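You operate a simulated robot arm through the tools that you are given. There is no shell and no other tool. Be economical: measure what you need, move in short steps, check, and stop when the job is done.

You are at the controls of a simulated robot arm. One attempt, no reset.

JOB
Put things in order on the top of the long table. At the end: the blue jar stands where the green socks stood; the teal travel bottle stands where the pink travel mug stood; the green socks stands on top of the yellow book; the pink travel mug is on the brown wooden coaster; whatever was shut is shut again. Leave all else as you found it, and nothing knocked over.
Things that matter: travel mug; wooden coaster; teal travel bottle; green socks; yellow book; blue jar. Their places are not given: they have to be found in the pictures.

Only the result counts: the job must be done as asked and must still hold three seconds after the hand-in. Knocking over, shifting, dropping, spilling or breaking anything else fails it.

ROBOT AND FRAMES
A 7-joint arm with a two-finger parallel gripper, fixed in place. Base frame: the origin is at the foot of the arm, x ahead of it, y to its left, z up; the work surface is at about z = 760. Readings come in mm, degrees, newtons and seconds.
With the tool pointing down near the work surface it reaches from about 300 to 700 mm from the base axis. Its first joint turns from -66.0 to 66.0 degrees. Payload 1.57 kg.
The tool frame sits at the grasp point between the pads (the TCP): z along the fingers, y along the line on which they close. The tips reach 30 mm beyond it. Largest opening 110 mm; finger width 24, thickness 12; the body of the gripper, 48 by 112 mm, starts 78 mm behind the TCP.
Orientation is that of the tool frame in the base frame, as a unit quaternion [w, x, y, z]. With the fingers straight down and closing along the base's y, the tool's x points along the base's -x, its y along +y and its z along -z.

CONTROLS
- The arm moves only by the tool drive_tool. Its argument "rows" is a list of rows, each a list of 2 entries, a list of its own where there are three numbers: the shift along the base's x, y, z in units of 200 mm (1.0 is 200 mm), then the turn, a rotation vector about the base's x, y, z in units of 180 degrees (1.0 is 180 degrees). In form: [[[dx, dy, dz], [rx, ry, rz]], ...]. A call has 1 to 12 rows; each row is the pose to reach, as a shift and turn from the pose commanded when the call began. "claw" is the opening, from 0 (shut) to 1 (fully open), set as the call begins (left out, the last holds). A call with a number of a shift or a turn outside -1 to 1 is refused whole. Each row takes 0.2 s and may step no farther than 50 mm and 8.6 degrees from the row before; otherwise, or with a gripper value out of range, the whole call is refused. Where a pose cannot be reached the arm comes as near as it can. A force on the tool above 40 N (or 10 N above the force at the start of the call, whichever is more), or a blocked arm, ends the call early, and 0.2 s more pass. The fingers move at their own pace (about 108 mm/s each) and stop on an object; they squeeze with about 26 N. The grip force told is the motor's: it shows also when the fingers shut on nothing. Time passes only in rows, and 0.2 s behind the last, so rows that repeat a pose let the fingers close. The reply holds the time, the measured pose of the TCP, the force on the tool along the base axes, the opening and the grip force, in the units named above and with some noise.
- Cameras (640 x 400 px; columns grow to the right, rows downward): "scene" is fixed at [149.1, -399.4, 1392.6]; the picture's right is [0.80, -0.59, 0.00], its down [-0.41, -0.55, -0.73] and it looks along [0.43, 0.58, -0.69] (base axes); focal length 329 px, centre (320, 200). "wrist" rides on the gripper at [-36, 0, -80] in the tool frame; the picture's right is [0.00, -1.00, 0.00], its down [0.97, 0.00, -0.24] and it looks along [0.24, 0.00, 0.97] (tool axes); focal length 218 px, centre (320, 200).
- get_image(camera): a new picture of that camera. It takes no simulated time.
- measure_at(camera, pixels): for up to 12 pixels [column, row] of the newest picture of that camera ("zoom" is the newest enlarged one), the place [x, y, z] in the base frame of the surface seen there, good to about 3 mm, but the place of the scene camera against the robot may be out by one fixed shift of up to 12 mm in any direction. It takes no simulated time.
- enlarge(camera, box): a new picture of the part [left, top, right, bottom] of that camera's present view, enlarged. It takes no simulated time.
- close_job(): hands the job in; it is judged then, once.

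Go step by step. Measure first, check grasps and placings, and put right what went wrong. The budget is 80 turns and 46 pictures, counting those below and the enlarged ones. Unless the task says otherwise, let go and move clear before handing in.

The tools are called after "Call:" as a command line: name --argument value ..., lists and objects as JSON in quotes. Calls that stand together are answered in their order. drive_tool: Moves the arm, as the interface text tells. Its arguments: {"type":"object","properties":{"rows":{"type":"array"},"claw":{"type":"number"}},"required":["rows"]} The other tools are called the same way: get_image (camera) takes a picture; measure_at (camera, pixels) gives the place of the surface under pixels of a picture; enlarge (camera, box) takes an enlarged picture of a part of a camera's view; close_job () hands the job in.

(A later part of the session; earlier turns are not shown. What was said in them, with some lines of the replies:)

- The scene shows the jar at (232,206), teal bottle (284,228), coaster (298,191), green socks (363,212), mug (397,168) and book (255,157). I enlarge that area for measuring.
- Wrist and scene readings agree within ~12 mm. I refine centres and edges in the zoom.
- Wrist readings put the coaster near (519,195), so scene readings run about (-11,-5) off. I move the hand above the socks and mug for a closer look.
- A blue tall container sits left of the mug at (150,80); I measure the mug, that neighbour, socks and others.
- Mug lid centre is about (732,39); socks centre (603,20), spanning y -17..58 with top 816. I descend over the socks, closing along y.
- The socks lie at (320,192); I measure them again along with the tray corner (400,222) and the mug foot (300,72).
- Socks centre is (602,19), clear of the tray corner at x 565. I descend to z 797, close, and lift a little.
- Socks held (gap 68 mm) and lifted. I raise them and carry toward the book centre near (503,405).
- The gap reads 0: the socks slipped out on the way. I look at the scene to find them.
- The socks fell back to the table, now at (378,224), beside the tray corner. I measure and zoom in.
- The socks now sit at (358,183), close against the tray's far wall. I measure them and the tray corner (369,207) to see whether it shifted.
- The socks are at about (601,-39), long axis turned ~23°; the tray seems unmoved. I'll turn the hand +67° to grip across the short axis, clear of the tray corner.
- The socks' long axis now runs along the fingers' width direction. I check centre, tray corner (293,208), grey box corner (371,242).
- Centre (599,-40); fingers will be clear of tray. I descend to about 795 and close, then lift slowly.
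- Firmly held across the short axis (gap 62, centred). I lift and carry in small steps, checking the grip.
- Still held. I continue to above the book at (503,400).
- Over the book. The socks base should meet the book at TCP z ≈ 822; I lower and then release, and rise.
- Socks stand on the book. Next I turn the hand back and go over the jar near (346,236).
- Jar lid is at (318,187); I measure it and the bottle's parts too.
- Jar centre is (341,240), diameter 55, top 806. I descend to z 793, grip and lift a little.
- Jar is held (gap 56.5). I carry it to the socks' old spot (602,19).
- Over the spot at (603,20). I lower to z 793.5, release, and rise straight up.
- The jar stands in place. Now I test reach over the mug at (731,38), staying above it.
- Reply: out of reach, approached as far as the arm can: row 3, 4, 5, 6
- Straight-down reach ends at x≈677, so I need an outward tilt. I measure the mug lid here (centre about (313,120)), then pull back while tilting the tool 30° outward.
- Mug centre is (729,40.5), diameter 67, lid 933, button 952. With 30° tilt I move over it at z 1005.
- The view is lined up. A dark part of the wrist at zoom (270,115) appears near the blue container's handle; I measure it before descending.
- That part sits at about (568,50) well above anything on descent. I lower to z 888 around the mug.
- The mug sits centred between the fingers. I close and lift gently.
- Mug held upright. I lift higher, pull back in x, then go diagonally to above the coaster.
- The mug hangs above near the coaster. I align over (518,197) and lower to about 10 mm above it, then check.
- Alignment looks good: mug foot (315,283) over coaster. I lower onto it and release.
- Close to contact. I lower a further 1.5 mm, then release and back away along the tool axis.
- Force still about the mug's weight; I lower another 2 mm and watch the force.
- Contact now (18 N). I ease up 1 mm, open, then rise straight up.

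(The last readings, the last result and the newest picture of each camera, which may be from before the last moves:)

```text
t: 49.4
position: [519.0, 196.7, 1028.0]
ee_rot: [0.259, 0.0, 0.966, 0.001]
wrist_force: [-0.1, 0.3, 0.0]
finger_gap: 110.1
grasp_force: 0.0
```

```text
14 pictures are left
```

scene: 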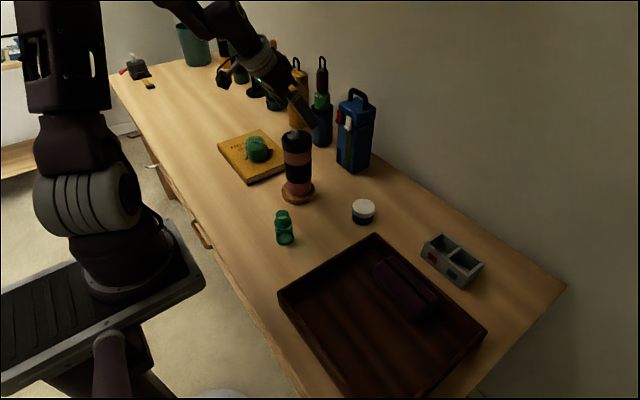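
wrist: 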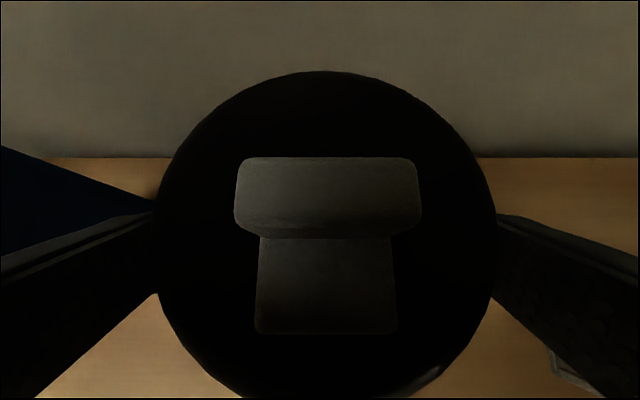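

Mug is standing on the coaster. Next I go toward the bottle near (398,81), reducing the tilt to 20°.

Call:
drive_tool --rows '[[[-0.1, -0.1, 0], [0, 0.0278, 0]], [[-0.22, -0.22, 0], [0, 0.0556, 0]], [[-0.36, -0.34, 0], [0, 0.0556, 0]], [[-0.48, -0.46, 0], [0, 0.0556, 0]], [[-0.6, -0.58, 0], [0, 0.0556, 0]], [[-0.605, -0.58, -0.2], [0, 0.0556, 0]], [[-0.605, -0.58, -0.4], [0, 0.0556, 0]], [[-0.605, -0.58, -0.4], [0, 0.0556, 0]]]' --claw 1

Call:
get_image --camera "wrist"

```text
t: 51.2
position: [400.6, 80.8, 946.5]
ee_rot: [0.174, 0.0, 0.985, 0.0]
wrist_force: [0.3, -0.5, 0.1]
finger_gap: 109.8
grasp_force: 0.2
```

```text
13 pictures are left
```

wrist: 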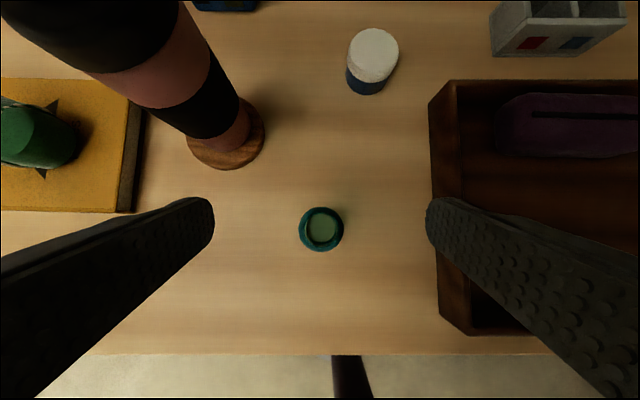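

Bottle top is at (321,229); I measure it and the mug's foot on the coaster.

Call:
measure_at --camera "wrist" --pixels '[[300, 229], [342, 229], [321, 208], [321, 250], [305, 229], [337, 232], [321, 246], [322, 222], [188, 145], [264, 120], [220, 168]]'

Call:
enlarge --camera "scene" --box '[240, 170, 340, 250]'

```text
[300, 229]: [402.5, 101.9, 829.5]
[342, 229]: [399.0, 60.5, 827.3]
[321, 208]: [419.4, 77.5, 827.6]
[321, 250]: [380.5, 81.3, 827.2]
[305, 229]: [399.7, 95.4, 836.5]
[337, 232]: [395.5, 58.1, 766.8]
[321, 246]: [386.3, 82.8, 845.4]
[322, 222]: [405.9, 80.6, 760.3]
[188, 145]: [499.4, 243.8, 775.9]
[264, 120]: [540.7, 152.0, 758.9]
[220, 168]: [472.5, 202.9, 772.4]
```

```text
5.00 times, centred on (290, 210) of scene
```

zoom: 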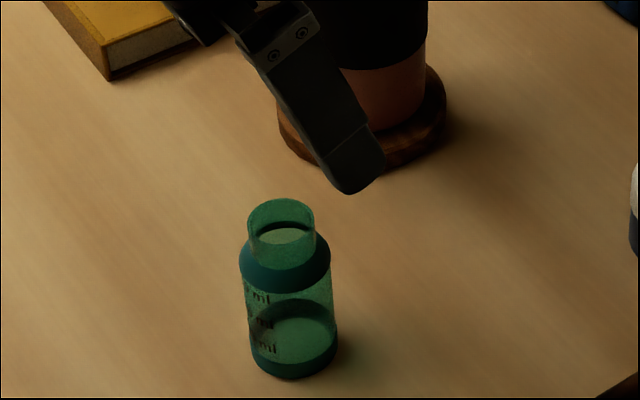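

Bottle centre is (400,81), diameter 41, top 846. I descend to z 801, grip, and lift.

Call:
drive_tool --rows '[[[-0.003, 0, -0.2], [0, 0, 0]], [[-0.003, 0, -0.4], [0, 0, 0]], [[-0.003, 0, -0.6], [0, 0, 0]], [[-0.003, 0, -0.73], [0, 0, 0]], [[-0.003, 0, -0.73], [0, 0, 0]]]' --claw 1

Call:
drive_tool --rows '[[[0, 0, 0], [0, 0, 0]], [[0, 0, 0], [0, 0, 0]], [[0, 0, 0], [0, 0, 0]], [[0, 0, 0], [0, 0, 0]], [[0, 0, 0.05], [0, 0, 0]], [[0, 0, 0.15], [0, 0, 0]], [[0, 0, 0.3], [0, 0, 0]], [[0, 0, 0.45], [0, 0, 0]], [[0, 0, 0.45], [0, 0, 0]]]' --claw 0

Call:
get_image --camera "wrist"

```text
t: 52.4
position: [397.3, 80.4, 802.0]
ee_rot: [0.174, 0.0, 0.985, 0.0]
wrist_force: [0.5, 0.3, 0.2]
finger_gap: 110.0
grasp_force: 0.1
```

```text
t: 54.4
position: [398.5, 80.8, 892.2]
ee_rot: [0.173, 0.0, 0.985, 0.0]
wrist_force: [-0.4, 0.4, -0.6]
finger_gap: 40.2
grasp_force: 25.7
```

```text
11 pictures are left
```

wrist: 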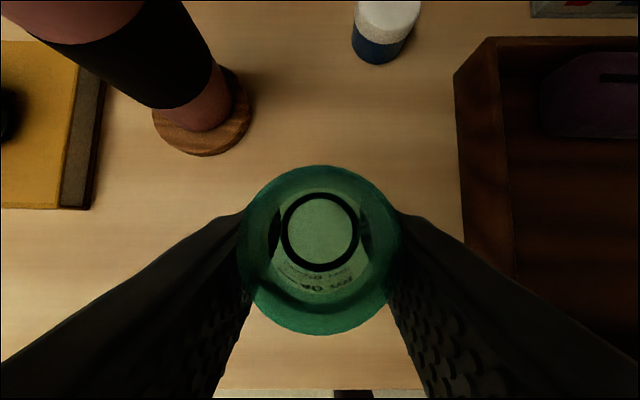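

Bottle held (gap 40). I carry it over the jar to the mug's old spot (729,40).

Call:
drive_tool --rows '[[[0.02, -0.08, 0.1], [0, 0, 0]], [[0.1, -0.2, 0.1], [0, 0, 0]], [[0.22, -0.21, 0.1], [0, 0, 0]], [[0.36, -0.21, 0.1], [0, 0, 0]], [[0.5, -0.21, 0.1], [0, 0, 0]], [[0.64, -0.21, 0.1], [0, 0, 0]], [[0.78, -0.21, 0.1], [0, 0, 0]], [[0.92, -0.21, 0.1], [0, 0, 0]], [[1.0, -0.21, 0.1], [0, 0, 0]]]' --claw 0

Call:
drive_tool --rows '[[[0.12, 0.005, 0], [0, 0, 0]], [[0.26, 0.005, 0], [0, 0, 0]], [[0.4, 0.005, 0], [0, 0, 0]], [[0.52, 0.005, 0], [0, 0, 0]], [[0.62, 0.005, 0], [0, 0, 0]], [[0.65, 0.005, 0], [0, 0, 0]], [[0.65, 0.005, 0], [0, 0, 0]]]' --claw 0

```text
t: 56.4
position: [598.4, 40.4, 910.5]
ee_rot: [0.174, 0.0, 0.985, -0.001]
wrist_force: [-0.4, 1.0, -0.8]
finger_gap: 40.6
grasp_force: 26.4
```

```text
t: 58.0
position: [728.2, 40.7, 913.0]
ee_rot: [0.174, 0.001, 0.985, 0.0]
wrist_force: [-0.1, 0.1, -1.1]
finger_gap: 40.7
grasp_force: 25.4
```

Reached (728,41,913). I lower to about z 805.

Call:
drive_tool --rows '[[[0, 0, -0.15], [0, 0, 0]], [[0, 0, -0.3], [0, 0, 0]], [[0, 0, -0.45], [0, 0, 0]], [[0, 0, -0.53], [0, 0, 0]], [[0, 0, -0.53], [0, 0, 0]]]' --claw 0

Call:
enlarge --camera "scene" --box '[320, 110, 440, 230]'

```text
t: 59.2
position: [727.4, 39.2, 804.2]
ee_rot: [0.174, -0.001, 0.985, 0.0]
wrist_force: [-0.5, 0.3, -0.7]
finger_gap: 40.4
grasp_force: 25.7
```

```text
3.33 times, centred on (380, 170) of scene
```

zoom: 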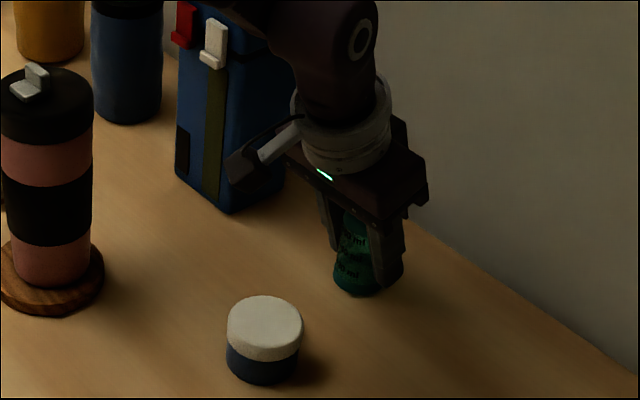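

A few mm above the table. I lower about 2.5 mm in small steps and read the force.

Call:
drive_tool --rows '[[[0.003, 0.002, -0.006], [0, 0, 0]], [[0.003, 0.002, -0.012], [0, 0, 0]], [[0.003, 0.002, -0.012], [0, 0, 0]]]' --claw 0

```text
t: 60.0
position: [727.6, 41.6, 803.5]
ee_rot: [0.173, 0.001, 0.985, 0.0]
wrist_force: [0.6, 0.1, -0.6]
finger_gap: 40.3
grasp_force: 26.2
```

Call:
drive_tool --rows '[[[0, 0, -0.005], [0, 0, 0]], [[0, 0, -0.009], [0, 0, 0]], [[0, 0, -0.009], [0, 0, 0]]]' --claw 0

```text
t: 60.8
position: [728.6, 40.3, 800.9]
ee_rot: [0.174, 0.001, 0.985, -0.001]
wrist_force: [-1.2, -0.8, 0.3]
finger_gap: 40.2
grasp_force: 26.4
```

The commanded height now equals the grasp height, so the bottle is on the table. I open and rise straight up, then back.

Call:
drive_tool --rows '[[[0, 0, 0], [0, 0, 0]], [[0, 0, 0], [0, 0, 0]], [[0, 0, 0.05], [0, 0, 0]], [[0, 0, 0.25], [0, 0, 0]], [[0, 0, 0.45], [0, 0, 0]], [[0, 0, 0.65], [0, 0, 0]], [[-0.2, 0, 0.8], [0, 0, 0]], [[-0.4, 0, 0.9], [0, 0, 0]], [[-0.5, 0, 0.9], [0, 0, 0]]]' --claw 1

Call:
get_image --camera "wrist"

Call:
get_image --camera "scene"

```text
t: 62.8
position: [628.2, 39.2, 982.0]
ee_rot: [0.174, 0.0, 0.985, 0.001]
wrist_force: [0.0, 0.7, 0.6]
finger_gap: 110.0
grasp_force: 0.1
```

```text
9 pictures are left
```

wrist: 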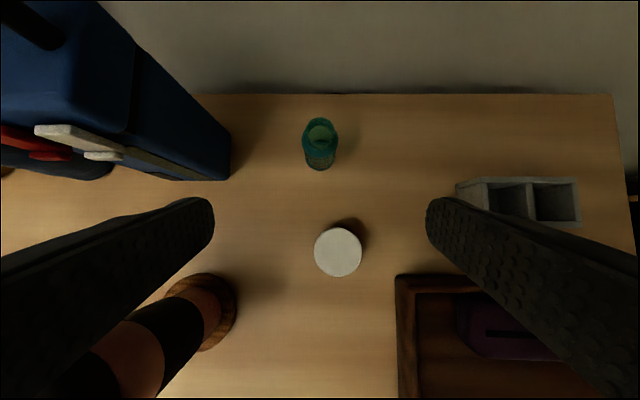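

```text
8 pictures are left
```

scene: 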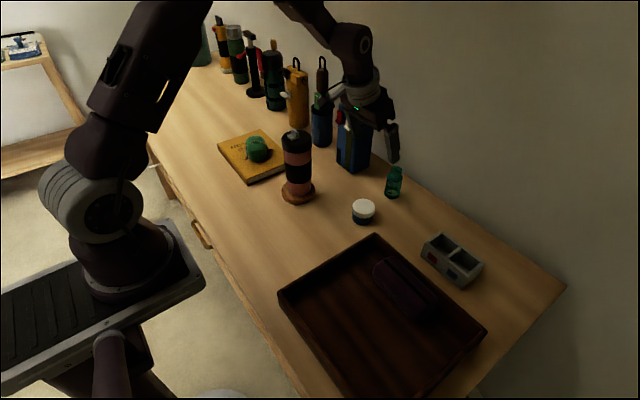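

All items look placed and upright. I re-take the very first enlarged box to compare the tray corner (467,300 then) and the coaster.

Call:
enlarge --camera "scene" --box '[200, 120, 440, 270]'

```text
2.67 times, centred on (320, 195) of scene
```

zoom: 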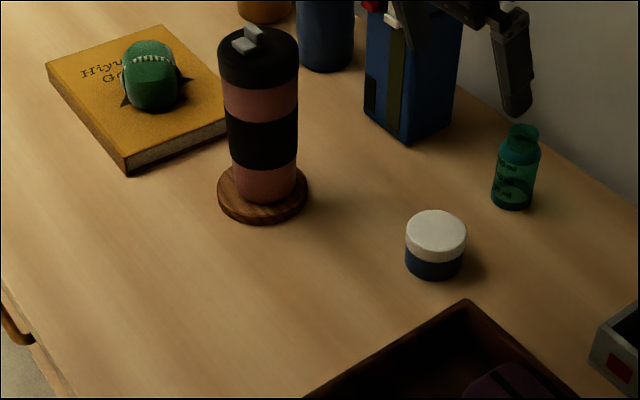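

Tray corner (467,300), book, coaster and grey box are exactly where they were, and every item stands in its place with the hand clear. I hand in.

Call:
close_job

```text
The job is handed in.
```

I handed the job in with all four items in place. In the last pictures everything was upright and the hand was clear.

- **Blue jar:** it stands where the green socks stood.
- **Teal bottle:** it stands where the pink mug stood.
- **Green socks:** they stand on top of the yellow book.
- **Pink mug:** it stands on the brown wooden coaster.

The socks slipped out of the grip on the first lift and landed back on the table beside the tray. I picked them up again. Compared with the first picture, the tray corner, book, coaster and grey box had not moved.

I opened nothing, so there was nothing to shut again.
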